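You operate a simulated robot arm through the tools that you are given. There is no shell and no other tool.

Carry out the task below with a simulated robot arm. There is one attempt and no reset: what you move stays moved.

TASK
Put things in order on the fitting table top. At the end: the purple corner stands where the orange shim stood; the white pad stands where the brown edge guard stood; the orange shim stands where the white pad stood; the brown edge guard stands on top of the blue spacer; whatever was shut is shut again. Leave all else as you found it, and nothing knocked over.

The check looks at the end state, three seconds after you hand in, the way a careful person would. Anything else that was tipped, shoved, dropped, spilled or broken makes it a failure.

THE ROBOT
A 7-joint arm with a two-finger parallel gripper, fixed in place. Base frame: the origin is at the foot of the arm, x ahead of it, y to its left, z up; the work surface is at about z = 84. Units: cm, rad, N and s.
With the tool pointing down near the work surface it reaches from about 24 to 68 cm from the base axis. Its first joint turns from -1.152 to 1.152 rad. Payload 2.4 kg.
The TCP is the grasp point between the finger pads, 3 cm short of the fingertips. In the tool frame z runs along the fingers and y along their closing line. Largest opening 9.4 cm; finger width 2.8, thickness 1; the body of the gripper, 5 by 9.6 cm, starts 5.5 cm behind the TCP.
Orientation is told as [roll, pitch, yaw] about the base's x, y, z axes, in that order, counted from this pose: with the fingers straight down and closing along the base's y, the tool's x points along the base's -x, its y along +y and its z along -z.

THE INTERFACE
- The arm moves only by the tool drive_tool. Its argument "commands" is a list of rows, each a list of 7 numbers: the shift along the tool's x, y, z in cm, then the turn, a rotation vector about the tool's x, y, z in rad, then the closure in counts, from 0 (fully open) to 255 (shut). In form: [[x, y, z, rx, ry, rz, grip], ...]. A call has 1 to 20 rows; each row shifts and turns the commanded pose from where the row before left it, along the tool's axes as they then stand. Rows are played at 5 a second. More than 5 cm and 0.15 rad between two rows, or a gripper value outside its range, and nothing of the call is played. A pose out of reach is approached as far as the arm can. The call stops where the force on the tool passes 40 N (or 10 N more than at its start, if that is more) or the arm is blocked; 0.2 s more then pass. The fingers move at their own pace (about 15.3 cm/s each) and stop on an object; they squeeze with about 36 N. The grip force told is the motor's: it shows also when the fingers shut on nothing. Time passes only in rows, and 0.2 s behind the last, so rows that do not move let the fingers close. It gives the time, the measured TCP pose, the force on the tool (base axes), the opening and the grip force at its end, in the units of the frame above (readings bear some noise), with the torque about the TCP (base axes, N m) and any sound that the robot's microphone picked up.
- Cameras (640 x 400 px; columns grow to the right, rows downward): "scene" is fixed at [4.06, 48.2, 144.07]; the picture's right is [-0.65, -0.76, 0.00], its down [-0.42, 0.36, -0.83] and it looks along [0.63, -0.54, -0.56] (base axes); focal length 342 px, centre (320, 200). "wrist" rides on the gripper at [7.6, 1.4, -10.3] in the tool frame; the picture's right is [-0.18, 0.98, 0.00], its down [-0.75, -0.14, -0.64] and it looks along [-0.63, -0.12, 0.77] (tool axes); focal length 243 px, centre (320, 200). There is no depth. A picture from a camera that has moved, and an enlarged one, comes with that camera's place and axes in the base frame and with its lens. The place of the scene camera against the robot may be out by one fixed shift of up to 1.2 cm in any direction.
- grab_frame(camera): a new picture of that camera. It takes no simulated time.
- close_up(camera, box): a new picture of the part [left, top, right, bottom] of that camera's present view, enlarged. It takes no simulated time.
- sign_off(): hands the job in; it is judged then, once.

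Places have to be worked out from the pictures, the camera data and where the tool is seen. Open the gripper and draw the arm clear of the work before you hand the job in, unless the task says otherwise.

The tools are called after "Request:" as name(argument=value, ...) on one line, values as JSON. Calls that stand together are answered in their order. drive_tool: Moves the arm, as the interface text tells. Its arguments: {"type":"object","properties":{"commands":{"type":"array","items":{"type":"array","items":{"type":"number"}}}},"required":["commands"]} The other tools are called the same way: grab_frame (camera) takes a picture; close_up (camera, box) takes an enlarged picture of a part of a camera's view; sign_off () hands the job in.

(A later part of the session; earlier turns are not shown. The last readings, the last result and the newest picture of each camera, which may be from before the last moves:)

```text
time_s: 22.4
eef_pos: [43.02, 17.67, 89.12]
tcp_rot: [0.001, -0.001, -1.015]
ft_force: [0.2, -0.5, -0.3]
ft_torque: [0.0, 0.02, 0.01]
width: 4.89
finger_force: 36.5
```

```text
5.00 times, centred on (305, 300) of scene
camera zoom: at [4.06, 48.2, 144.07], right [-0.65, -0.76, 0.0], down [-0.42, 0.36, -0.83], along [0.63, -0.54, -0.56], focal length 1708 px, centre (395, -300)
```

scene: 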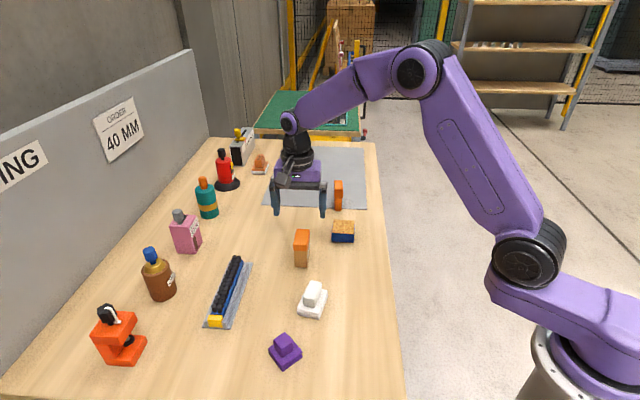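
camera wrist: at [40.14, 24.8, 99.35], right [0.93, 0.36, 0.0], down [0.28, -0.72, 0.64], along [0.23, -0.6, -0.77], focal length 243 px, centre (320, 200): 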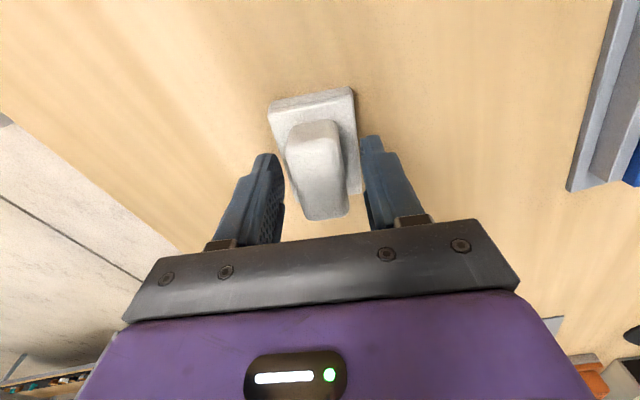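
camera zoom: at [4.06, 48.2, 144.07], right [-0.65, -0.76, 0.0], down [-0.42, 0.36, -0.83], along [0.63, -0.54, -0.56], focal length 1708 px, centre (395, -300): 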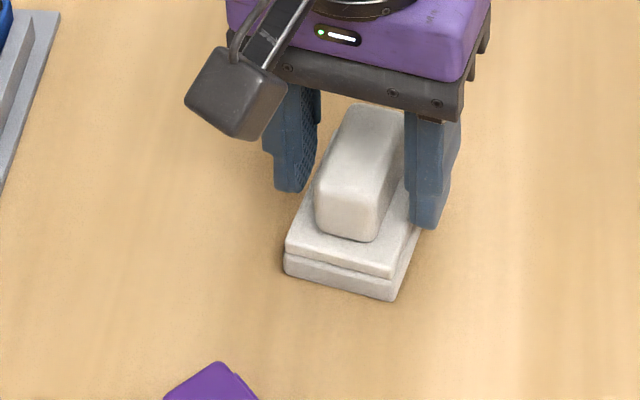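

The fingers stopped at 4.89 cm, which is the base's width, so the tips caught the base edges rather than the knob. I open again, rise 0.8 cm and close on the knob itself.

Request:
drive_tool(commands=[[0, 0, 0, 0, 0, 0, 80], [0, 0, 0, 0, 0, 0, 80], [0, 0, -0.4, 0, 0, 0, 80], [0, 0, -0.4, 0, 0, 0, 80], [0, 0, 0, 0, 0, 0, 80]])

Request:
close_up(camera="scene", box=[260, 260, 350, 340])

Request:
close_up(camera="wrist", box=[220, 70, 420, 250])

```text
time_s: 23.6
eef_pos: [43.01, 17.59, 90.03]
tcp_rot: [-0.002, -0.001, -1.016]
ft_force: [-0.2, 1.0, -1.1]
ft_torque: [0.0, 0.02, -0.01]
width: 6.45
finger_force: 0.0
```

```text
5.00 times, centred on (305, 300) of scene
camera zoom: at [4.06, 48.2, 144.07], right [-0.65, -0.76, 0.0], down [-0.42, 0.36, -0.83], along [0.63, -0.54, -0.56], focal length 1708 px, centre (395, -300)
```

zoom: 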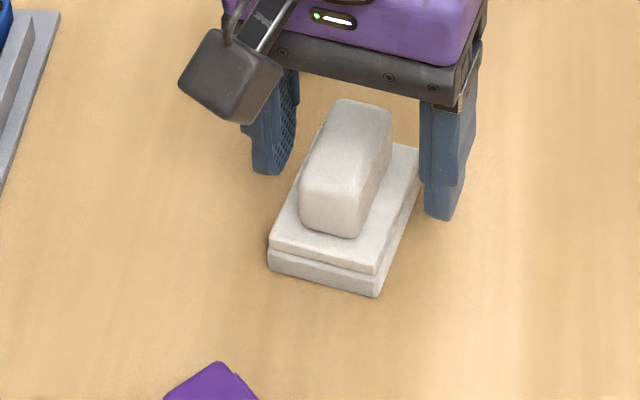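

```text
2.22 times, centred on (320, 160) of wrist
camera zoom: at [40.21, 24.94, 100.23], right [0.93, 0.36, 0.0], down [0.28, -0.71, 0.64], along [0.23, -0.6, -0.77], focal length 539 px, centre (320, 289)
```

zoom: 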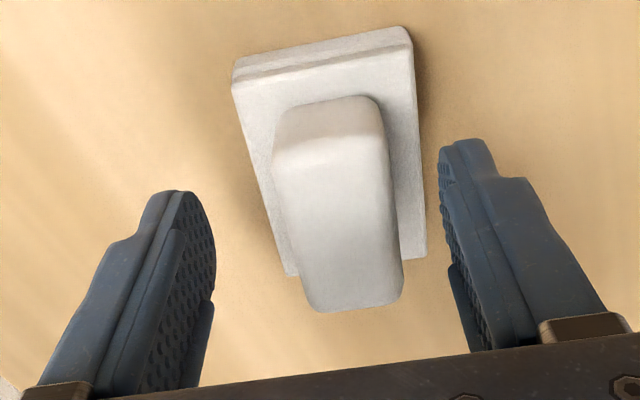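

The pad slid a few millimetres when the fingers let go (its original centre, about (43.0, 17.7), is recorded). The knob is still between the fingers, so I close again at this height.

Request:
drive_tool(commands=[[0, 0, 0, 0, 0, 0, 110], [0, 0, 0, 0, 0, 0, 130], [0, 0, 0, 0, 0, 0, 150], [0, 0, 0, 0, 0, 0, 170], [0, 0, 0, 0, 0, 0, 190], [0, 0, 0, 0, 0, 0, 255], [0, 0, 0, 0, 0, 0, 255], [0, 0, 0, 0, 0, 0, 255]])

Request:
close_up(camera="scene", box=[260, 260, 350, 340])

Request:
close_up(camera="wrist", box=[220, 70, 420, 250])

```text
time_s: 25.4
eef_pos: [43.03, 17.71, 90.11]
tcp_rot: [0.001, 0.0, -1.019]
ft_force: [-0.4, -0.9, 0.9]
ft_torque: [-0.04, 0.02, -0.03]
width: 2.67
finger_force: 35.7
```

```text
5.00 times, centred on (305, 300) of scene
camera zoom: at [4.05, 48.19, 144.07], right [-0.65, -0.76, 0.0], down [-0.42, 0.36, -0.83], along [0.63, -0.54, -0.56], focal length 1708 px, centre (395, -300)
```

zoom: 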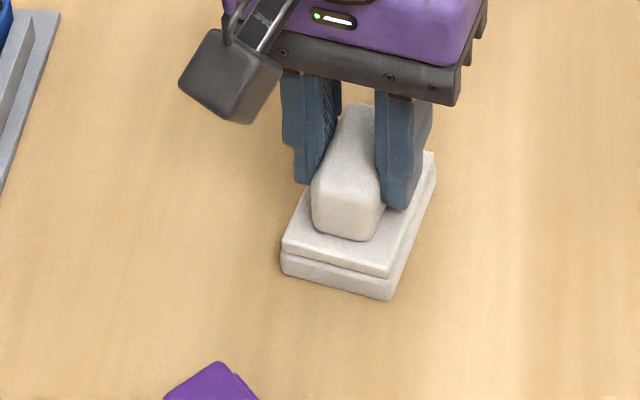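

```text
2.22 times, centred on (320, 160) of wrist
camera zoom: at [40.21, 24.93, 100.23], right [0.93, 0.36, 0.0], down [0.28, -0.72, 0.64], along [0.23, -0.6, -0.77], focal length 539 px, centre (320, 289)
```

zoom: 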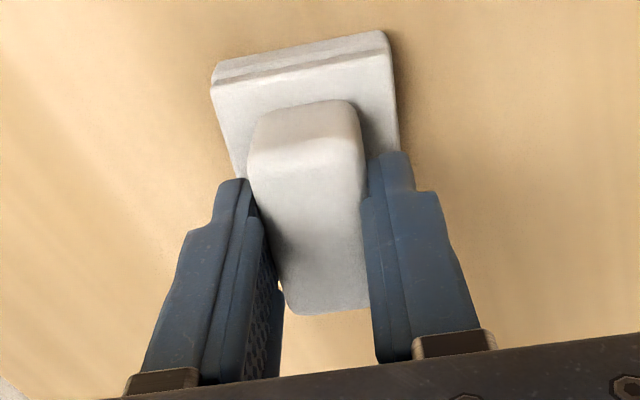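

Now the knob is held (2.67 cm) and the pad is back at its original spot. I lift it a few centimetres and verify.

Request:
drive_tool(commands=[[0, 0, -0.5, 0, 0, 0, 255], [0, 0, -1, 0, 0, 0, 255], [0, 0, -2, 0, 0, 0, 255], [0, 0, -2.5, 0, 0, 0, 255], [0, 0, 0, 0, 0, 0, 255]])

Request:
close_up(camera="scene", box=[250, 210, 370, 320])

Request:
close_up(camera="wrist", box=[220, 70, 420, 250])

```text
time_s: 26.6
eef_pos: [43.0, 17.65, 96.11]
tcp_rot: [0.0, 0.0, -1.018]
ft_force: [-0.2, 0.9, 0.8]
ft_torque: [0.03, 0.01, 0.02]
width: 0.01
finger_force: 33.7
```

```text
3.64 times, centred on (310, 265) of scene
camera zoom: at [4.06, 48.2, 144.07], right [-0.65, -0.76, 0.0], down [-0.42, 0.36, -0.83], along [0.63, -0.54, -0.56], focal length 1242 px, centre (356, -36)
```

zoom: 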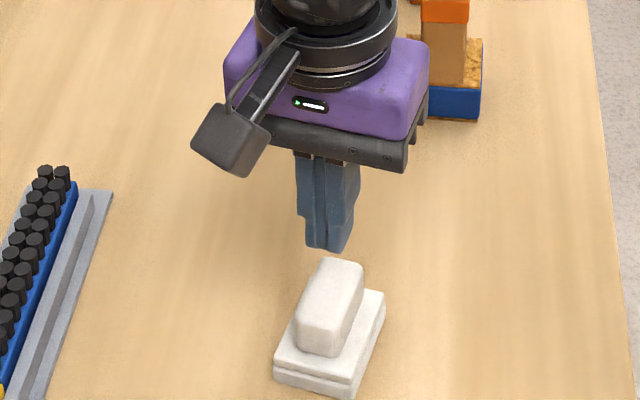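

```text
2.22 times, centred on (320, 160) of wrist
camera zoom: at [40.18, 24.88, 106.32], right [0.93, 0.36, 0.0], down [0.28, -0.72, 0.64], along [0.23, -0.6, -0.77], focal length 539 px, centre (320, 289)
```

zoom: 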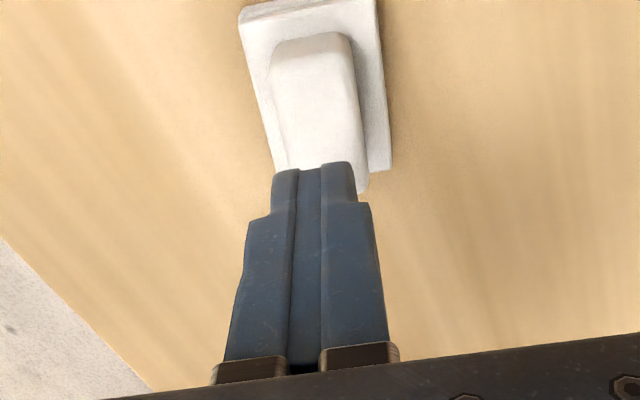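

The knob slipped out of the fingers; the pad stayed upright on the table. I look closely at its shape before choosing another grip.

Request:
close_up(camera="scene", box=[285, 270, 340, 325])

Request:
close_up(camera="wrist", box=[280, 60, 360, 160])

```text
7.27 times, centred on (312, 298) of scene
camera zoom: at [4.06, 48.2, 144.07], right [-0.65, -0.76, 0.0], down [-0.42, 0.36, -0.83], along [0.63, -0.54, -0.56], focal length 2484 px, centre (374, -509)
```

zoom: 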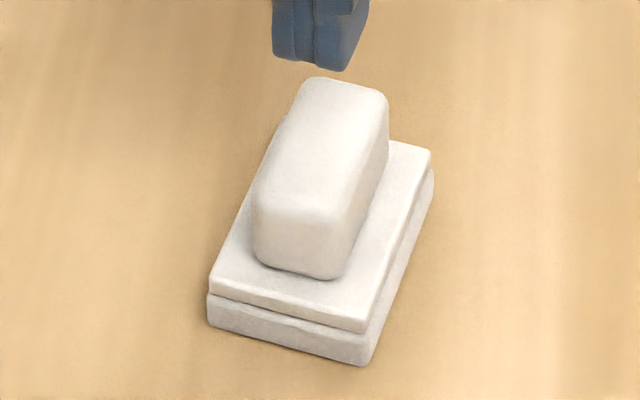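

```text
4.00 times, centred on (320, 110) of wrist
camera zoom: at [40.18, 24.88, 106.32], right [0.93, 0.36, 0.0], down [0.28, -0.72, 0.64], along [0.23, -0.6, -0.77], focal length 970 px, centre (320, 560)
```

zoom: 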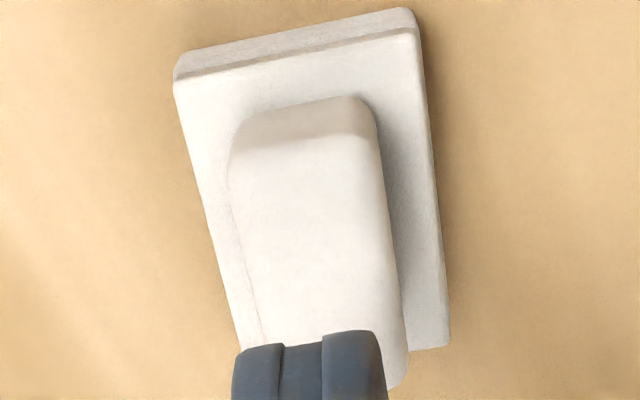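

The pad's knob is straight-sided but slipped, and the first close caught the base higher than expected, so my height scale may be off. I check the true table height by gently touching the closed fingertips down on bare table beside the pad.

Request:
drive_tool(commands=[[-3.5, 0, 0, 0, 0, 0, 255], [-3.5, 0, 0, 0, 0, 0, 255], [0, 0, 3, 0, 0, 0, 255], [0, 0, 3, 0, 0, 0, 255], [0, 0, 2, 0, 0, 0, 255], [0, 0, 0, 0, 0, 0, 255]])

Request:
grab_frame(camera="scene")

```text
time_s: 28.0
eef_pos: [46.74, 11.71, 87.97]
tcp_rot: [-0.001, 0.0, -1.017]
ft_force: [-0.7, -0.5, -0.2]
ft_torque: [-0.03, 0.0, -0.04]
width: 0.0
finger_force: 32.7
```

```text
taken
```

scene: 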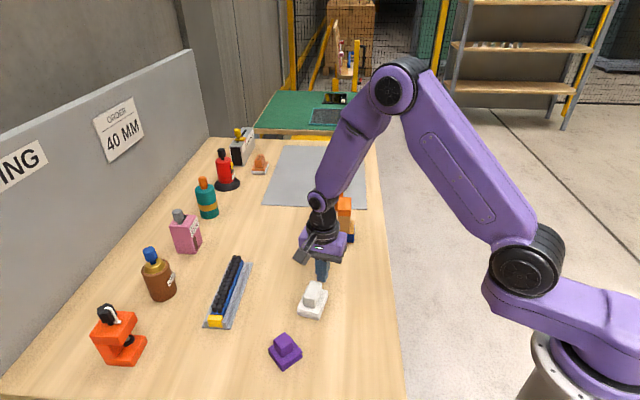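

I continue downward in small steps to find the contact height.

Request:
drive_tool(commands=[[0, 0, 0.2, 0, 0, 0, 255], [0, 0, 0.2, 0, 0, 0, 255], [0, 0, 0, 0, 0, 0, 255]])

Request:
drive_tool(commands=[[0, 0, 0.15, 0, 0, 0, 255], [0, 0, 0, 0, 0, 0, 255]])

Request:
drive_tool(commands=[[0, 0, 0.15, 0, 0, 0, 255], [0, 0, 0, 0, 0, 0, 255]])

Request:
drive_tool(commands=[[0, 0, 0.15, 0, 0, 0, 255], [0, 0, 0, 0, 0, 0, 255]])

```text
time_s: 28.8
eef_pos: [46.74, 11.57, 87.74]
tcp_rot: [-0.002, -0.001, -1.019]
ft_force: [-0.2, 0.7, 0.3]
ft_torque: [0.0, 0.01, -0.02]
width: 0.01
finger_force: 32.8
```

```text
time_s: 29.4
eef_pos: [46.73, 11.68, 87.61]
tcp_rot: [-0.001, 0.0, -1.018]
ft_force: [-0.1, -0.1, -0.3]
ft_torque: [-0.01, -0.02, -0.01]
width: 0.01
finger_force: 32.1
```

```text
time_s: 30.0
eef_pos: [46.71, 11.72, 87.34]
tcp_rot: [0.002, -0.001, -1.015]
ft_force: [-1.0, -0.4, 0.6]
ft_torque: [-0.01, 0.02, 0.02]
width: 0.0
finger_force: 32.9
```

```text
time_s: 30.6
eef_pos: [46.71, 11.82, 87.11]
tcp_rot: [-0.001, -0.001, -1.017]
ft_force: [0.1, -0.4, -0.2]
ft_torque: [-0.01, -0.01, -0.01]
width: 0.01
finger_force: 33.4
```

No contact yet at TCP 87.15; a little further.

Request:
drive_tool(commands=[[0, 0, 0.15, 0, 0, 0, 255], [0, 0, 0, 0, 0, 0, 255]])

Request:
drive_tool(commands=[[0, 0, 0.15, 0, 0, 0, 255], [0, 0, 0, 0, 0, 0, 255]])

```text
time_s: 31.2
eef_pos: [46.82, 11.8, 87.04]
tcp_rot: [0.0, 0.0, -1.017]
ft_force: [-0.7, -0.2, 0.5]
ft_torque: [0.0, 0.03, 0.03]
width: 0.01
finger_force: 32.7
```

```text
time_s: 31.8
eef_pos: [46.88, 11.75, 86.92]
tcp_rot: [0.001, 0.0, -1.015]
ft_force: [-7.8, 1.3, 25.4]
ft_torque: [0.09, 0.27, -0.12]
width: 0.0
finger_force: 32.9
```

Contact came at TCP z≈86.98, so the table is at 84.0 and the tip offset is 3.0 as told; the pad's base is thus about 2 cm thick and its knob spans z≈86 to 89.3. I go back over the pad, open, and take a deeper grip on the knob.

Request:
drive_tool(commands=[[0, 0, -0.5, 0, 0, 0, 255], [0, 0, -4, 0, 0, 0, 255], [0, 0, -4.5, 0, 0, 0, 255], [3.5, 0, 0, 0, 0, 0, 60], [3.5, 0, 0, 0, 0, 0, 60], [0, 0, 0, 0, 0, 0, 60]])

Request:
close_up(camera="wrist", box=[240, 40, 420, 220])

Request:
close_up(camera="scene", box=[260, 250, 350, 330])

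```text
time_s: 33.2
eef_pos: [43.35, 17.84, 95.83]
tcp_rot: [0.001, 0.0, -1.018]
ft_force: [-0.1, 0.6, -0.2]
ft_torque: [0.04, 0.0, -0.01]
width: 7.18
finger_force: 0.0
```

```text
2.22 times, centred on (330, 130) of wrist
camera zoom: at [40.44, 25.07, 106.01], right [0.93, 0.36, 0.0], down [0.28, -0.72, 0.64], along [0.23, -0.6, -0.77], focal length 539 px, centre (298, 356)
```

zoom: 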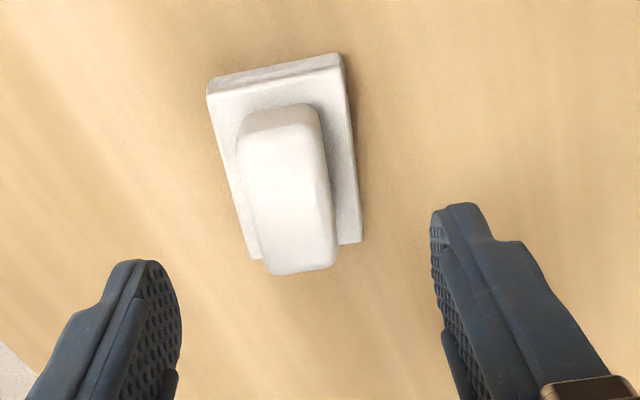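

```text
5.00 times, centred on (305, 290) of scene
camera zoom: at [4.05, 48.2, 144.07], right [-0.65, -0.76, 0.0], down [-0.42, 0.36, -0.83], along [0.63, -0.54, -0.56], focal length 1708 px, centre (395, -250)
```

zoom: 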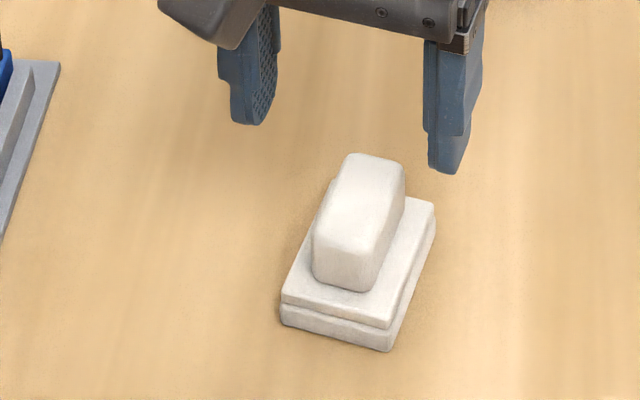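

The pad is at its original place with knob centre about (42.9, 18.1). I correct the position, descend to TCP z≈89.4 (tips just over the base top) and close.

Request:
drive_tool(commands=[[0.44, -0.2, 2, 0, 0, 0, 60], [0, 0, 2.5, 0, 0, 0, 60], [0, 0, 2, 0, 0, 0, 60], [0, 0, 0, 0, 0, 0, 60], [0, 0, 0, 0, 0, 0, 110], [0, 0, 0, 0, 0, 0, 140], [0, 0, 0, 0, 0, 0, 160], [0, 0, 0, 0, 0, 0, 180], [0, 0, 0, 0, 0, 0, 200], [0, 0, 0, 0, 0, 0, 255], [0, 0, 0, 0, 0, 0, 255], [0, 0, 0, 0, 0, 0, 255]])

Request:
close_up(camera="wrist", box=[220, 70, 420, 250])

Request:
close_up(camera="scene", box=[260, 250, 350, 330])

```text
time_s: 35.8
eef_pos: [42.67, 18.09, 89.46]
tcp_rot: [0.0, 0.0, -1.018]
ft_force: [0.6, -0.8, 0.6]
ft_torque: [0.0, 0.0, 0.01]
width: 3.13
finger_force: 36.1
```

```text
2.22 times, centred on (320, 160) of wrist
camera zoom: at [39.88, 25.25, 99.66], right [0.93, 0.36, 0.0], down [0.28, -0.72, 0.64], along [0.23, -0.6, -0.77], focal length 539 px, centre (320, 289)
```

zoom: 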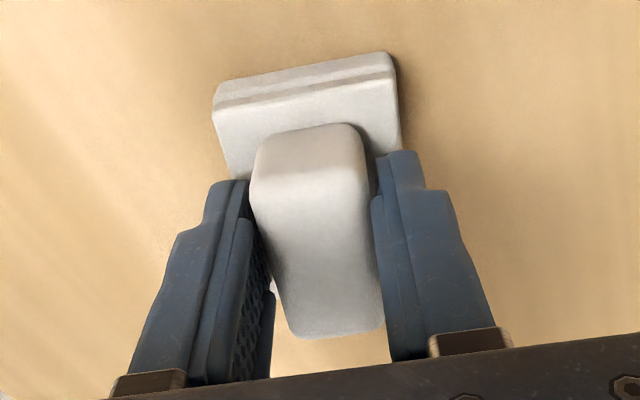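

```text
5.00 times, centred on (305, 290) of scene
camera zoom: at [4.06, 48.2, 144.07], right [-0.65, -0.76, 0.0], down [-0.42, 0.36, -0.83], along [0.63, -0.54, -0.56], focal length 1708 px, centre (395, -250)
```

zoom: 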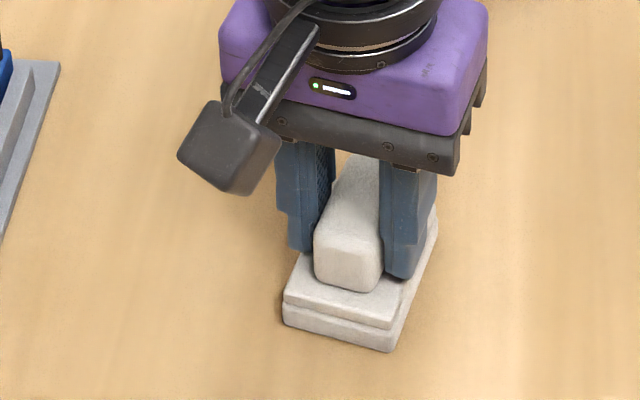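

The knob measures 3.1 cm near its foot but 2.7 cm higher up, so it tapers and squeezes out of the fingers. The base has straight sides (4.9 cm wide, 2 cm thick), so I open, go down to TCP z≈87.5 and grip the base instead.

Request:
drive_tool(commands=[[0, 0, 0, 0, 0, 0, 160], [0, 0, 0, 0, 0, 0, 120], [0, 0, 0, 0, 0, 0, 80], [0, 0, 0, 0, 0, 0, 50], [0, 0, 0, 0, 0, 0, 50], [0, 0, 0, 0, 0, 0, 50]])

Request:
close_up(camera="wrist", box=[220, 70, 420, 250])

Request:
close_up(camera="scene", box=[260, 250, 350, 330])

```text
time_s: 37.2
eef_pos: [42.78, 18.07, 89.46]
tcp_rot: [0.0, -0.001, -1.017]
ft_force: [-0.6, 1.2, -0.3]
ft_torque: [0.01, -0.01, 0.06]
width: 7.59
finger_force: 0.0
```

```text
2.22 times, centred on (320, 160) of wrist
camera zoom: at [39.88, 25.25, 99.67], right [0.93, 0.36, 0.0], down [0.28, -0.72, 0.64], along [0.23, -0.6, -0.77], focal length 539 px, centre (320, 289)
```

zoom: 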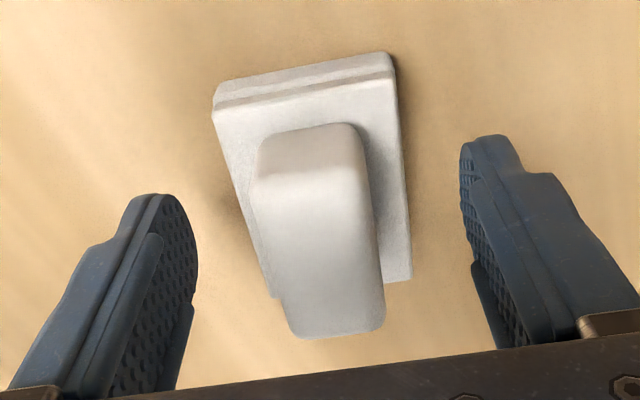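

```text
5.00 times, centred on (305, 290) of scene
camera zoom: at [4.06, 48.2, 144.07], right [-0.65, -0.76, 0.0], down [-0.42, 0.36, -0.83], along [0.63, -0.54, -0.56], focal length 1708 px, centre (395, -250)
```

zoom: 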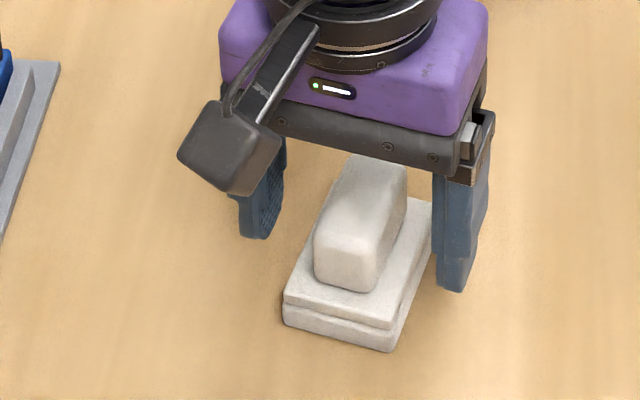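

The base lies centrally between the opened fingers. I lower to TCP z≈87.5 and close gently on the base sides.

Request:
drive_tool(commands=[[0, 0, 1.0, 0, 0, 0, 50], [0, 0, 0.9, 0, 0, 0, 50], [0, 0, 0, 0, 0, 0, 90], [0, 0, 0, 0, 0, 0, 105], [0, 0, 0, 0, 0, 0, 115], [0, 0, 0, 0, 0, 0, 125], [0, 0, 0, 0, 0, 0, 140], [0, 0, 0, 0, 0, 0, 255], [0, 0, 0, 0, 0, 0, 255], [0, 0, 0, 0, 0, 0, 255]])

Request:
close_up(camera="wrist", box=[220, 70, 420, 250])

Request:
close_up(camera="scene", box=[260, 250, 350, 330])

```text
time_s: 39.4
eef_pos: [42.68, 17.85, 87.38]
tcp_rot: [0.0, 0.0, -1.016]
ft_force: [-0.7, 0.2, -0.4]
ft_torque: [0.0, -0.02, 0.01]
width: 4.88
finger_force: 36.1
```

```text
2.22 times, centred on (320, 160) of wrist
camera zoom: at [39.8, 25.1, 97.73], right [0.93, 0.36, 0.0], down [0.28, -0.72, 0.64], along [0.23, -0.6, -0.77], focal length 539 px, centre (320, 289)
```

zoom: 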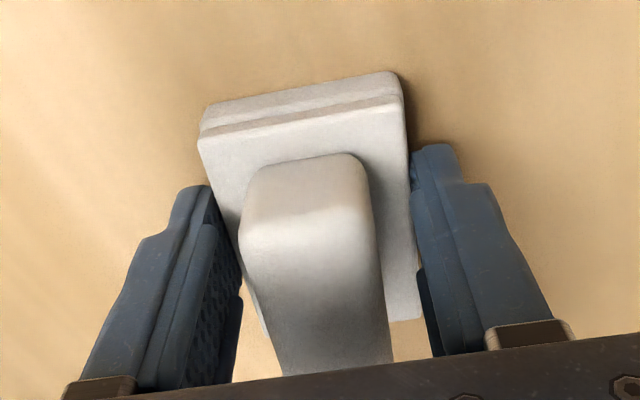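

```text
5.00 times, centred on (305, 290) of scene
camera zoom: at [4.06, 48.2, 144.07], right [-0.65, -0.76, 0.0], down [-0.42, 0.36, -0.83], along [0.63, -0.54, -0.56], focal length 1708 px, centre (395, -250)
```

zoom: 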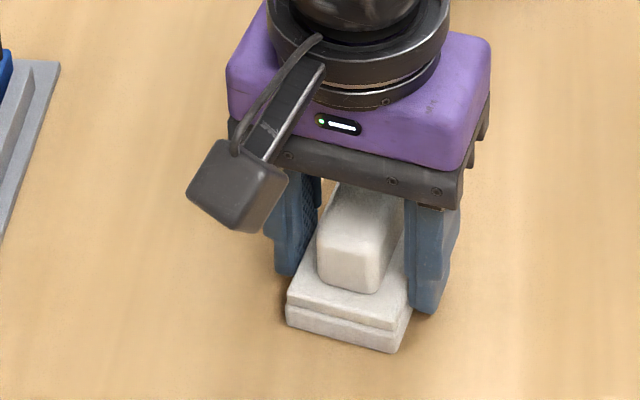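

The base is gripped at 4.88 cm. I lift a little and check width, force and picture.

Request:
drive_tool(commands=[[0, 0, -0.2, 0, 0, 0, 255], [0, 0, -0.2, 0, 0, 0, 255], [0, 0, -0.3, 0, 0, 0, 255], [0, 0, -0.3, 0, 0, 0, 255], [0, 0, 0, 0, 0, 0, 255]])

Request:
close_up(camera="scene", box=[260, 250, 350, 330])

```text
time_s: 40.6
eef_pos: [42.63, 18.01, 88.4]
tcp_rot: [-0.002, 0.0, -1.017]
ft_force: [-0.1, -0.3, -1.1]
ft_torque: [0.01, -0.01, 0.02]
width: 4.88
finger_force: 36.1
```

```text
5.00 times, centred on (305, 290) of scene
camera zoom: at [4.06, 48.2, 144.07], right [-0.65, -0.76, 0.0], down [-0.42, 0.36, -0.83], along [0.63, -0.54, -0.56], focal length 1708 px, centre (395, -250)
```

zoom: 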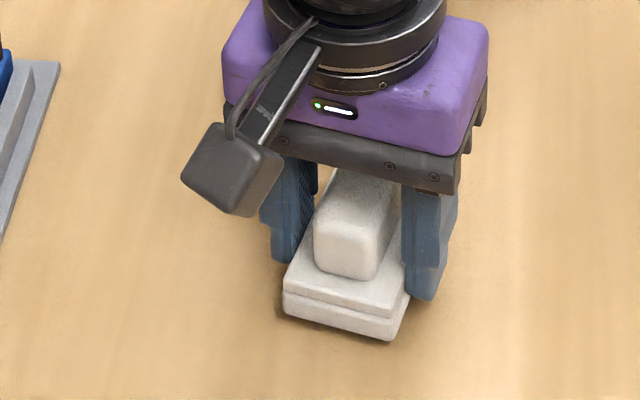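

The pad lifts securely by its base. I raise it further and carry it to the guard's former place, then check.

Request:
drive_tool(commands=[[0, 0, -1.5, 0, 0, 0, 255], [0, 0, -2.5, 0, 0, 0, 255], [-2.56, 1.47, 0, 0, 0, 0, 255], [-2.56, 1.47, 0, 0, 0, 0, 255], [-2.56, 1.47, 0, 0, 0, 0, 255], [-2.56, 1.47, 0, 0, 0, 0, 255], [-2.54, 1.47, 0, 0, 0, 0, 255], [0, 0, 0, 0, 0, 0, 255], [0, 0, 0, 0, 0, 0, 255]])

Request:
grab_frame(camera="wrist")

Request:
close_up(camera="scene", box=[250, 190, 370, 300])

```text
time_s: 42.6
eef_pos: [55.82, 11.05, 92.39]
tcp_rot: [0.001, 0.0, -1.017]
ft_force: [0.6, -1.4, -0.9]
ft_torque: [-0.01, 0.04, -0.02]
width: 4.88
finger_force: 35.8
```

```text
taken
camera wrist: at [52.95, 18.18, 102.65], right [0.93, 0.36, 0.0], down [0.28, -0.71, 0.64], along [0.23, -0.6, -0.77], focal length 243 px, centre (320, 200)
```

wrist: 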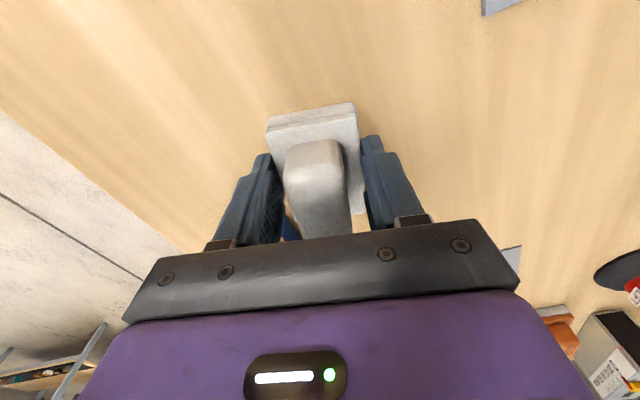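

```text
3.64 times, centred on (310, 245) of scene
camera zoom: at [4.06, 48.19, 144.07], right [-0.65, -0.76, 0.0], down [-0.42, 0.36, -0.83], along [0.63, -0.54, -0.56], focal length 1242 px, centre (356, 36)
```

zoom: 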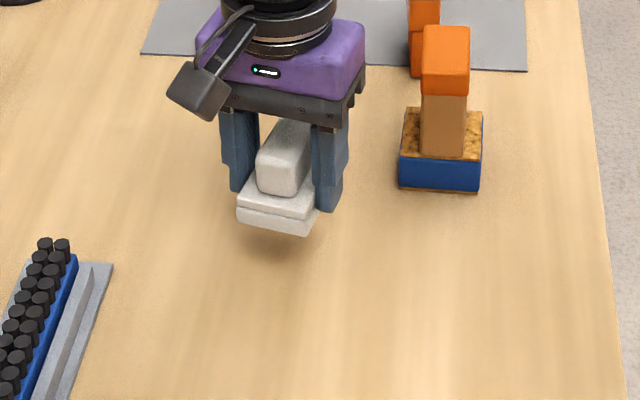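

The pad hangs level over the guard's old place, about 0.15 cm off. I correct and lower to just above the table.

Request:
drive_tool(commands=[[0, -0.15, 1.5, 0, 0, 0, 255], [0, 0, 1.5, 0, 0, 0, 255], [0, 0, 1.0, 0, 0, 0, 255], [0, 0, 0.6, 0, 0, 0, 255], [0, 0, 0, 0, 0, 0, 255]])

Request:
drive_tool(commands=[[0, 0, 0.15, 0, 0, 0, 255], [0, 0, 0, 0, 0, 0, 255]])

Request:
drive_tool(commands=[[0, 0, 0.12, 0, 0, 0, 255], [0, 0, 0, 0, 0, 0, 255]])

```text
time_s: 43.8
eef_pos: [55.52, 10.76, 87.92]
tcp_rot: [0.0, 0.001, -1.016]
ft_force: [-0.7, 0.6, 0.1]
ft_torque: [-0.02, -0.01, 0.01]
width: 4.88
finger_force: 36.4
```

```text
time_s: 44.4
eef_pos: [55.46, 10.92, 87.78]
tcp_rot: [-0.001, 0.001, -1.015]
ft_force: [-0.3, 0.1, 0.0]
ft_torque: [0.02, 0.02, -0.01]
width: 4.89
finger_force: 36.8
```

```text
time_s: 45.0
eef_pos: [55.47, 10.8, 87.68]
tcp_rot: [0.001, 0.001, -1.017]
ft_force: [-0.5, 0.0, -0.8]
ft_torque: [-0.02, -0.02, -0.01]
width: 4.85
finger_force: 36.3
```

No contact yet; continuing in small steps.

Request:
drive_tool(commands=[[0, 0, 0.1, 0, 0, 0, 255], [0, 0, 0, 0, 0, 0, 255]])

Request:
drive_tool(commands=[[0, 0, 0.1, 0, 0, 0, 255], [0, 0, 0, 0, 0, 0, 255]])

Request:
close_up(camera="scene", box=[260, 220, 350, 300])

```text
time_s: 45.6
eef_pos: [55.61, 10.75, 87.54]
tcp_rot: [0.0, 0.0, -1.015]
ft_force: [-0.3, -0.4, 1.9]
ft_torque: [-0.01, 0.04, -0.01]
width: 4.87
finger_force: 35.9
```

```text
time_s: 46.2
eef_pos: [55.6, 10.91, 87.49]
tcp_rot: [0.001, 0.001, -1.018]
ft_force: [-5.8, -2.5, 18.2]
ft_torque: [-0.06, 0.25, -0.05]
width: 4.89
finger_force: 36.4
```

```text
5.00 times, centred on (305, 260) of scene
camera zoom: at [4.01, 48.18, 144.07], right [-0.65, -0.76, 0.0], down [-0.42, 0.36, -0.83], along [0.63, -0.54, -0.56], focal length 1708 px, centre (395, -100)
```

zoom: 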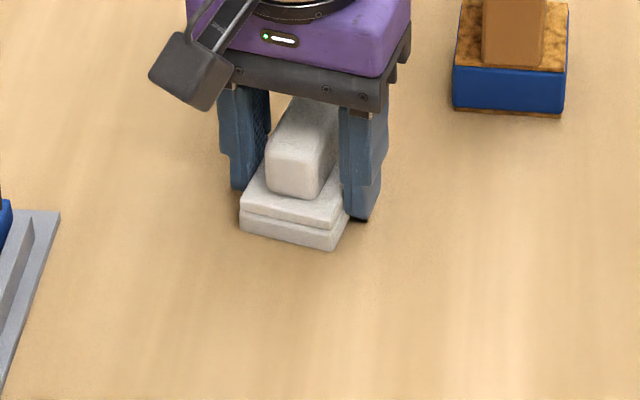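

Contact made (18 N). I unload slightly and release in small steps so the pad is not kicked.

Request:
drive_tool(commands=[[0, 0, -0.1, 0, 0, 0, 255], [0, 0, 0, 0, 0, 0, 140], [0, 0, 0, 0, 0, 0, 126], [0, 0, 0, 0, 0, 0, 120], [0, 0, 0, 0, 0, 0, 116], [0, 0, 0, 0, 0, 0, 112], [0, 0, 0, 0, 0, 0, 106], [0, 0, 0, 0, 0, 0, 98], [0, 0, 0, 0, 0, 0, 88], [0, 0, 0, 0, 0, 0, 70], [0, 0, 0, 0, 0, 0, 50], [0, 0, 0, 0, 0, 0, 50]])

Request:
close_up(camera="scene", box=[260, 220, 350, 300])

Request:
close_up(camera="wrist", box=[220, 70, 420, 250])

```text
time_s: 48.8
eef_pos: [55.5, 10.95, 87.56]
tcp_rot: [0.001, -0.002, -1.017]
ft_force: [0.8, -0.5, -0.3]
ft_torque: [-0.01, -0.01, 0.0]
width: 7.56
finger_force: 0.1
```

```text
5.00 times, centred on (305, 260) of scene
camera zoom: at [4.06, 48.2, 144.07], right [-0.65, -0.76, 0.0], down [-0.42, 0.36, -0.83], along [0.63, -0.54, -0.56], focal length 1708 px, centre (395, -100)
```

zoom: 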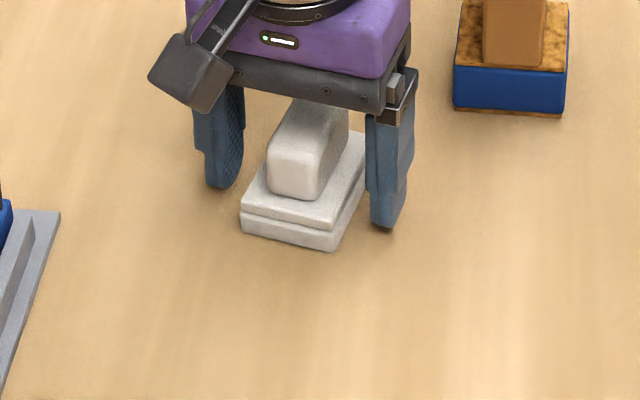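

```text
2.22 times, centred on (320, 160) of wrist
camera zoom: at [52.71, 18.13, 97.68], right [0.93, 0.36, 0.0], down [0.28, -0.72, 0.64], along [0.23, -0.6, -0.77], focal length 539 px, centre (320, 289)
```

zoom: 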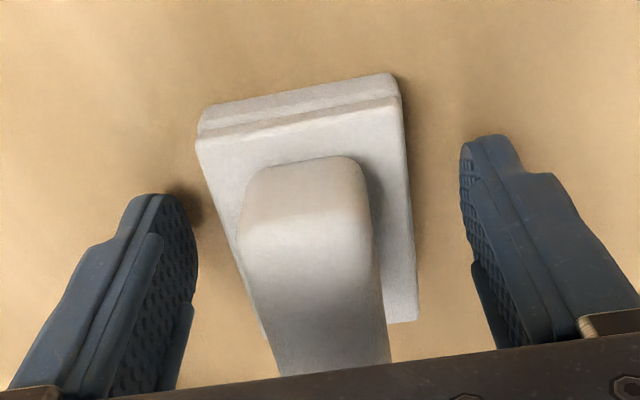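

The pad stands where the guard stood. I rise clear and turn to yaw -45°, then move high over to the shim's near end.

Request:
drive_tool(commands=[[0, 0, -2, 0, 0, 0, 50], [0, 0, -4, 0, 0, 0, 50], [0, 0, -4.5, 0, 0, 0, 50], [0, 0, -4, 0, 0, 0, 50], [0, 0, 0, 0, 0, -0.116, 50], [0, 0, 0, 0, 0, -0.116, 50], [0, 0, 0, 0, 0, 0, 50]])

Request:
grab_frame(camera="scene")

Request:
grab_frame(camera="wrist")

```text
time_s: 50.4
eef_pos: [55.36, 10.65, 102.02]
tcp_rot: [-0.001, 0.001, -0.782]
ft_force: [0.1, 0.5, -0.1]
ft_torque: [0.03, 0.02, -0.02]
width: 7.56
finger_force: 0.0
```

```text
taken
```

scene: 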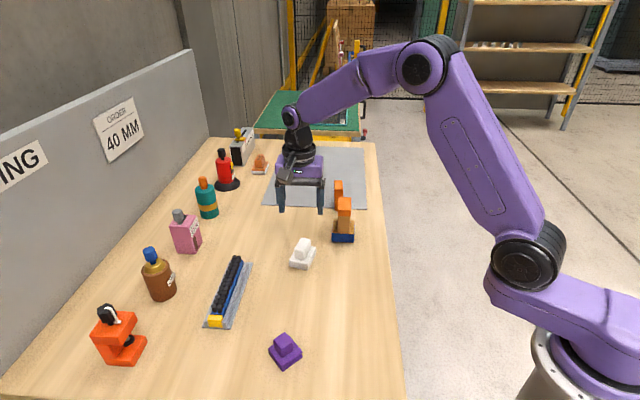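

```text
taken
camera wrist: at [50.98, 17.1, 112.22], right [0.82, 0.57, 0.0], down [0.43, -0.63, 0.64], along [0.36, -0.53, -0.77], focal length 243 px, centre (320, 200)
```

wrist: 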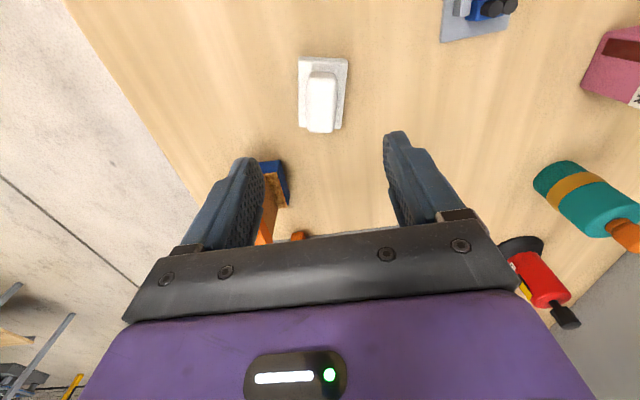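

The pad sits right at about (55.7, 10.7). Now I travel to above the shim's near half at (66.3, -11.4).

Request:
drive_tool(commands=[[-3.9, -1.3, 0, 0, 0, 0, 50], [-3.9, -1.3, 0, 0, 0, 0, 50], [-3.9, -1.3, 0, 0, 0, 0, 50], [-3.9, -1.3, 0, 0, 0, 0, 50], [-3.9, -1.3, 0, 0, 0, 0, 50], [-3.8, -1.3, 0, 0, 0, 0, 50], [0, 0, 0, 0, 0, 0, 50]])

Request:
grab_frame(camera="wrist")

Request:
close_up(camera="wrist", box=[260, 30, 400, 170])

Request:
grab_frame(camera="scene")

```text
time_s: 52.0
eef_pos: [66.34, -10.97, 102.07]
tcp_rot: [0.001, 0.0, -0.783]
ft_force: [-1.0, -0.6, -0.6]
ft_torque: [-0.03, 0.01, 0.02]
width: 7.55
finger_force: 0.0
```

```text
taken
camera wrist: at [61.91, -4.57, 112.32], right [0.82, 0.57, 0.0], down [0.43, -0.63, 0.64], along [0.36, -0.53, -0.77], focal length 243 px, centre (320, 200)
```

wrist: 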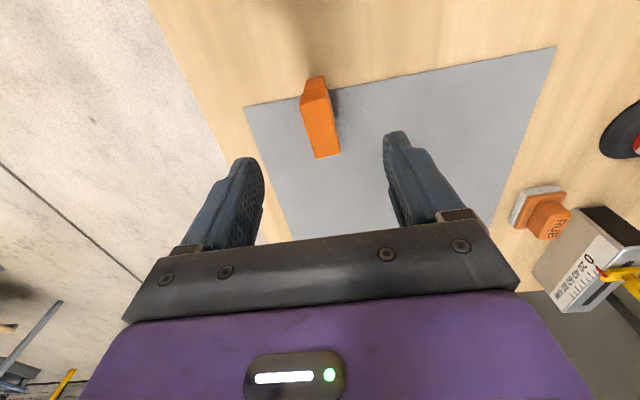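

```text
2.86 times, centred on (330, 100) of wrist
camera zoom: at [61.91, -4.57, 112.32], right [0.82, 0.57, 0.0], down [0.43, -0.63, 0.64], along [0.36, -0.53, -0.77], focal length 693 px, centre (291, 486)
```

zoom: 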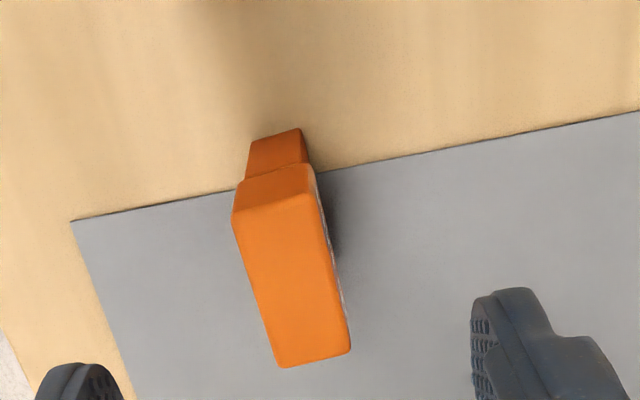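

```text
taken
```

scene: 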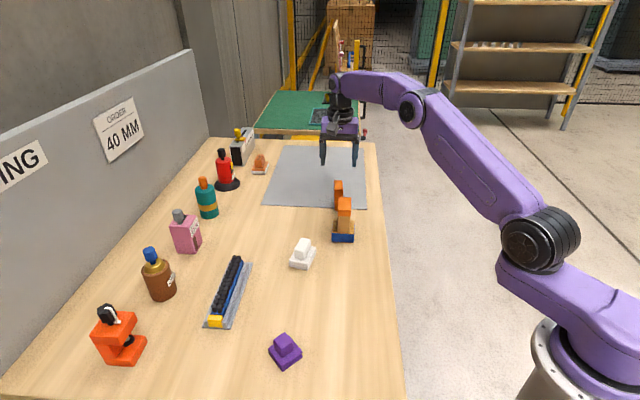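

Shim centre measured again at (67.15, -12.05), narrow axis ~48°. I trim the yaw by 0.06 rad, shift slightly and descend in part to check alignment and reach.

Request:
drive_tool(commands=[[0, 0, 0, 0, 0, -0.06, 50], [-0.5, -0.28, 3, 0, 0, 0, 50], [0, 0, 3, 0, 0, 0, 50], [0, 0, 1.5, 0, 0, 0, 50], [0, 0, 0, 0, 0, 0, 50]])

Request:
grab_frame(camera="wrist")

Request:
close_up(camera="wrist", box=[220, 60, 420, 250])

```text
time_s: 53.2
eef_pos: [66.52, -11.66, 94.42]
tcp_rot: [0.001, 0.0, -0.722]
ft_force: [0.8, 0.0, -0.3]
ft_torque: [-0.01, 0.0, -0.03]
width: 7.59
finger_force: 0.0
```

```text
taken
camera wrist: at [61.69, -5.59, 104.64], right [0.79, 0.61, 0.0], down [0.47, -0.61, 0.64], along [0.39, -0.51, -0.77], focal length 243 px, centre (320, 200)
```

wrist: 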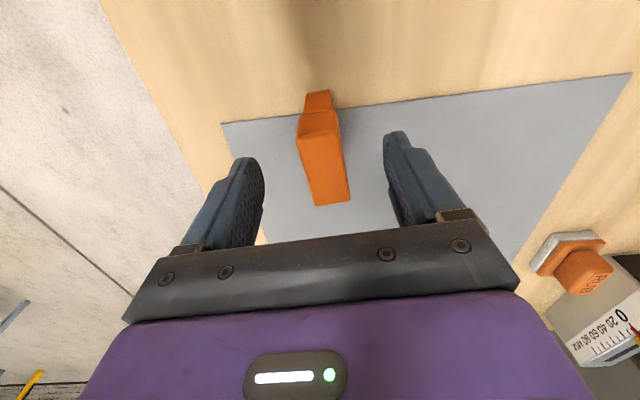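

```text
2.11 times, centred on (320, 155) of wrist
camera zoom: at [61.69, -5.59, 104.64], right [0.79, 0.61, 0.0], down [0.47, -0.61, 0.64], along [0.39, -0.51, -0.77], focal length 511 px, centre (320, 295)
```

zoom: 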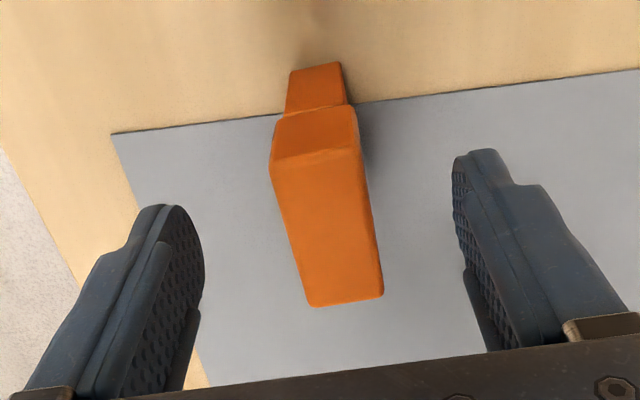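

The shim is centred between the fingers (within 0.1 cm) and aligned. I continue down to TCP z≈89.6.

Request:
drive_tool(commands=[[0, 0.08, 2, 0, 0, 0, 50], [0, 0, 1.8, 0, 0, 0, 50], [0, 0, 1.0, 0, 0, 0, 50], [0, 0, 0, 0, 0, 0, 50]])

Request:
close_up(camera="wrist", box=[220, 60, 420, 250])

Request:
close_up(camera="scene", box=[290, 150, 390, 240])

```text
time_s: 54.2
eef_pos: [66.58, -11.74, 89.76]
tcp_rot: [0.0, 0.0, -0.725]
ft_force: [0.2, -1.2, 1.3]
ft_torque: [-0.01, 0.03, 0.01]
width: 7.55
finger_force: 0.0
```

```text
2.11 times, centred on (320, 155) of wrist
camera zoom: at [61.81, -5.59, 99.95], right [0.79, 0.61, 0.0], down [0.47, -0.61, 0.64], along [0.39, -0.51, -0.77], focal length 511 px, centre (320, 295)
```

zoom: 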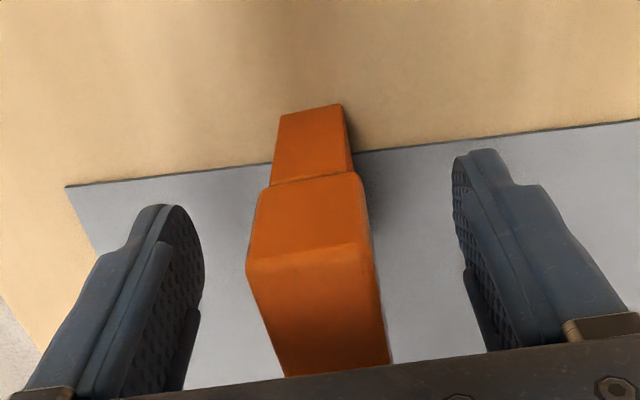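

```text
4.44 times, centred on (340, 195) of scene
camera zoom: at [4.06, 48.2, 144.07], right [-0.65, -0.76, 0.0], down [-0.42, 0.36, -0.83], along [0.63, -0.54, -0.56], focal length 1518 px, centre (231, 222)
```

zoom: 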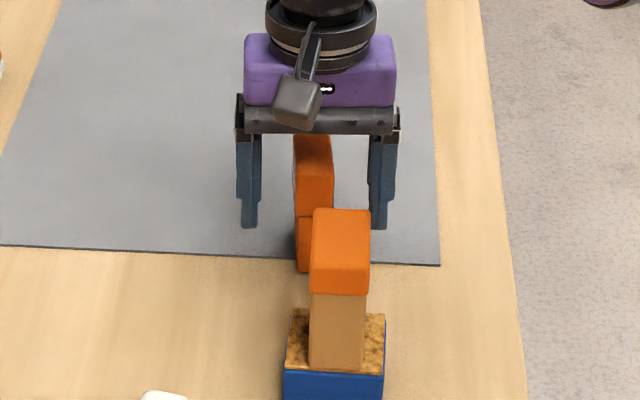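

Alignment looks right and the reach is fine. I close gradually on the shim's upper block.

Request:
drive_tool(commands=[[0, 0, 0, 0, 0, 0, 120], [0, 0, 0, 0, 0, 0, 150], [0, 0, 0, 0, 0, 0, 170], [0, 0, 0, 0, 0, 0, 180], [0, 0, 0, 0, 0, 0, 186], [0, 0, 0, 0, 0, 0, 192], [0, 0, 0, 0, 0, 0, 198], [0, 0, 0, 0, 0, 0, 255], [0, 0, 0, 0, 0, 0, 255], [0, 0, 0, 0, 0, 0, 255]])

Request:
close_up(camera="wrist", box=[220, 60, 420, 250])

Request:
close_up(camera="scene", box=[290, 150, 390, 240])

```text
time_s: 56.4
eef_pos: [66.62, -11.73, 89.87]
tcp_rot: [0.0, 0.0, -0.724]
ft_force: [-0.3, 0.1, 0.3]
ft_torque: [0.02, 0.0, -0.03]
width: 2.99
finger_force: 35.8
```

```text
2.11 times, centred on (320, 155) of wrist
camera zoom: at [61.81, -5.59, 99.96], right [0.79, 0.61, 0.0], down [0.47, -0.61, 0.64], along [0.39, -0.51, -0.77], focal length 511 px, centre (320, 295)
```

zoom: 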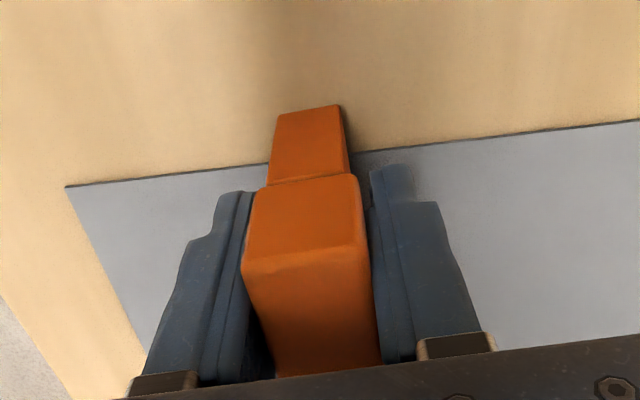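

```text
4.44 times, centred on (340, 195) of scene
camera zoom: at [4.06, 48.19, 144.07], right [-0.65, -0.76, 0.0], down [-0.42, 0.36, -0.83], along [0.63, -0.54, -0.56], focal length 1518 px, centre (231, 222)
```

zoom: 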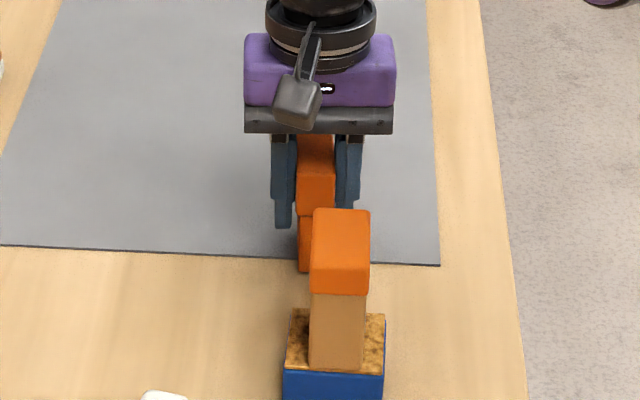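

Gripped at 2.99 cm. I lift slowly and check that the shim follows upright.

Request:
drive_tool(commands=[[0, 0, -0.2, 0, 0, 0, 255], [0, 0, -0.3, 0, 0, 0, 255], [0, 0, -0.5, 0, 0, 0, 255], [0, 0, -0.5, 0, 0, 0, 255], [0, 0, 0, 0, 0, 0, 255]])

Request:
close_up(camera="wrist", box=[220, 60, 420, 250])

Request:
close_up(camera="scene", box=[290, 150, 390, 240])

```text
time_s: 57.6
eef_pos: [66.55, -11.55, 91.37]
tcp_rot: [-0.001, -0.001, -0.725]
ft_force: [-0.1, 0.2, -0.9]
ft_torque: [0.04, 0.02, 0.0]
width: 3.0
finger_force: 35.2
```

```text
2.11 times, centred on (320, 155) of wrist
camera zoom: at [61.87, -5.44, 101.51], right [0.79, 0.61, 0.0], down [0.47, -0.61, 0.64], along [0.39, -0.51, -0.77], focal length 511 px, centre (320, 295)
```

zoom: 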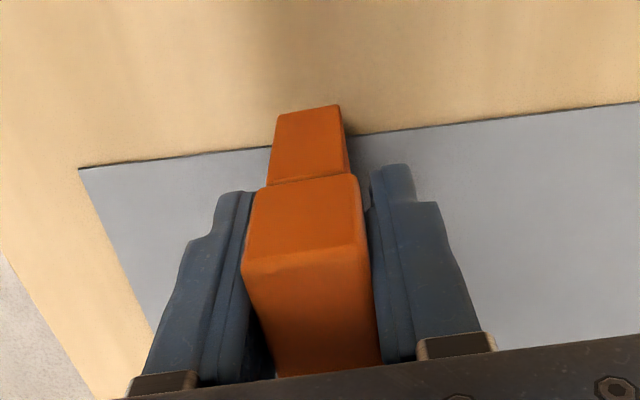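

```text
4.44 times, centred on (340, 195) of scene
camera zoom: at [4.06, 48.19, 144.07], right [-0.65, -0.76, 0.0], down [-0.42, 0.36, -0.83], along [0.63, -0.54, -0.56], focal length 1518 px, centre (231, 222)
```

zoom: 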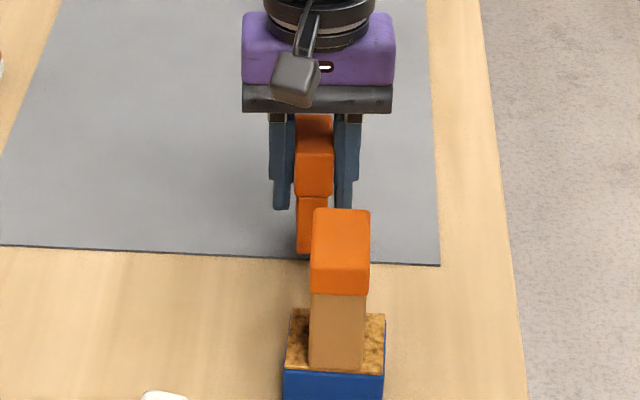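

The shim is up and vertical. I lift it straight to about TCP z=105 (its foot well above the guard's top) and then carry it toward the pad's original place.

Request:
drive_tool(commands=[[0, 0, -2, 0, 0, 0, 255], [0, 0, -3, 0, 0, 0, 255], [0, 0, -3, 0, 0, 0, 255], [0, 0, -3, 0, 0, 0, 255], [0, 0, -2.6, 0, 0, 0, 255], [0, 0, 0, 0, 0, 0, 255]])

Request:
grab_frame(camera="scene")

```text
time_s: 59.0
eef_pos: [66.45, -11.63, 105.03]
tcp_rot: [-0.001, 0.001, -0.723]
ft_force: [-0.6, 0.1, -2.0]
ft_torque: [-0.01, 0.01, -0.02]
width: 2.96
finger_force: 36.1
```

```text
taken
```

scene: 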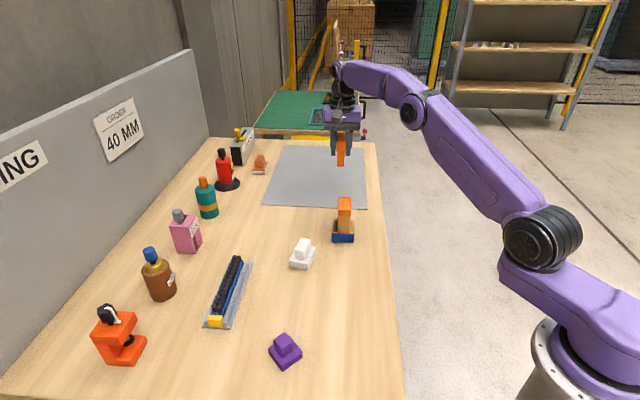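

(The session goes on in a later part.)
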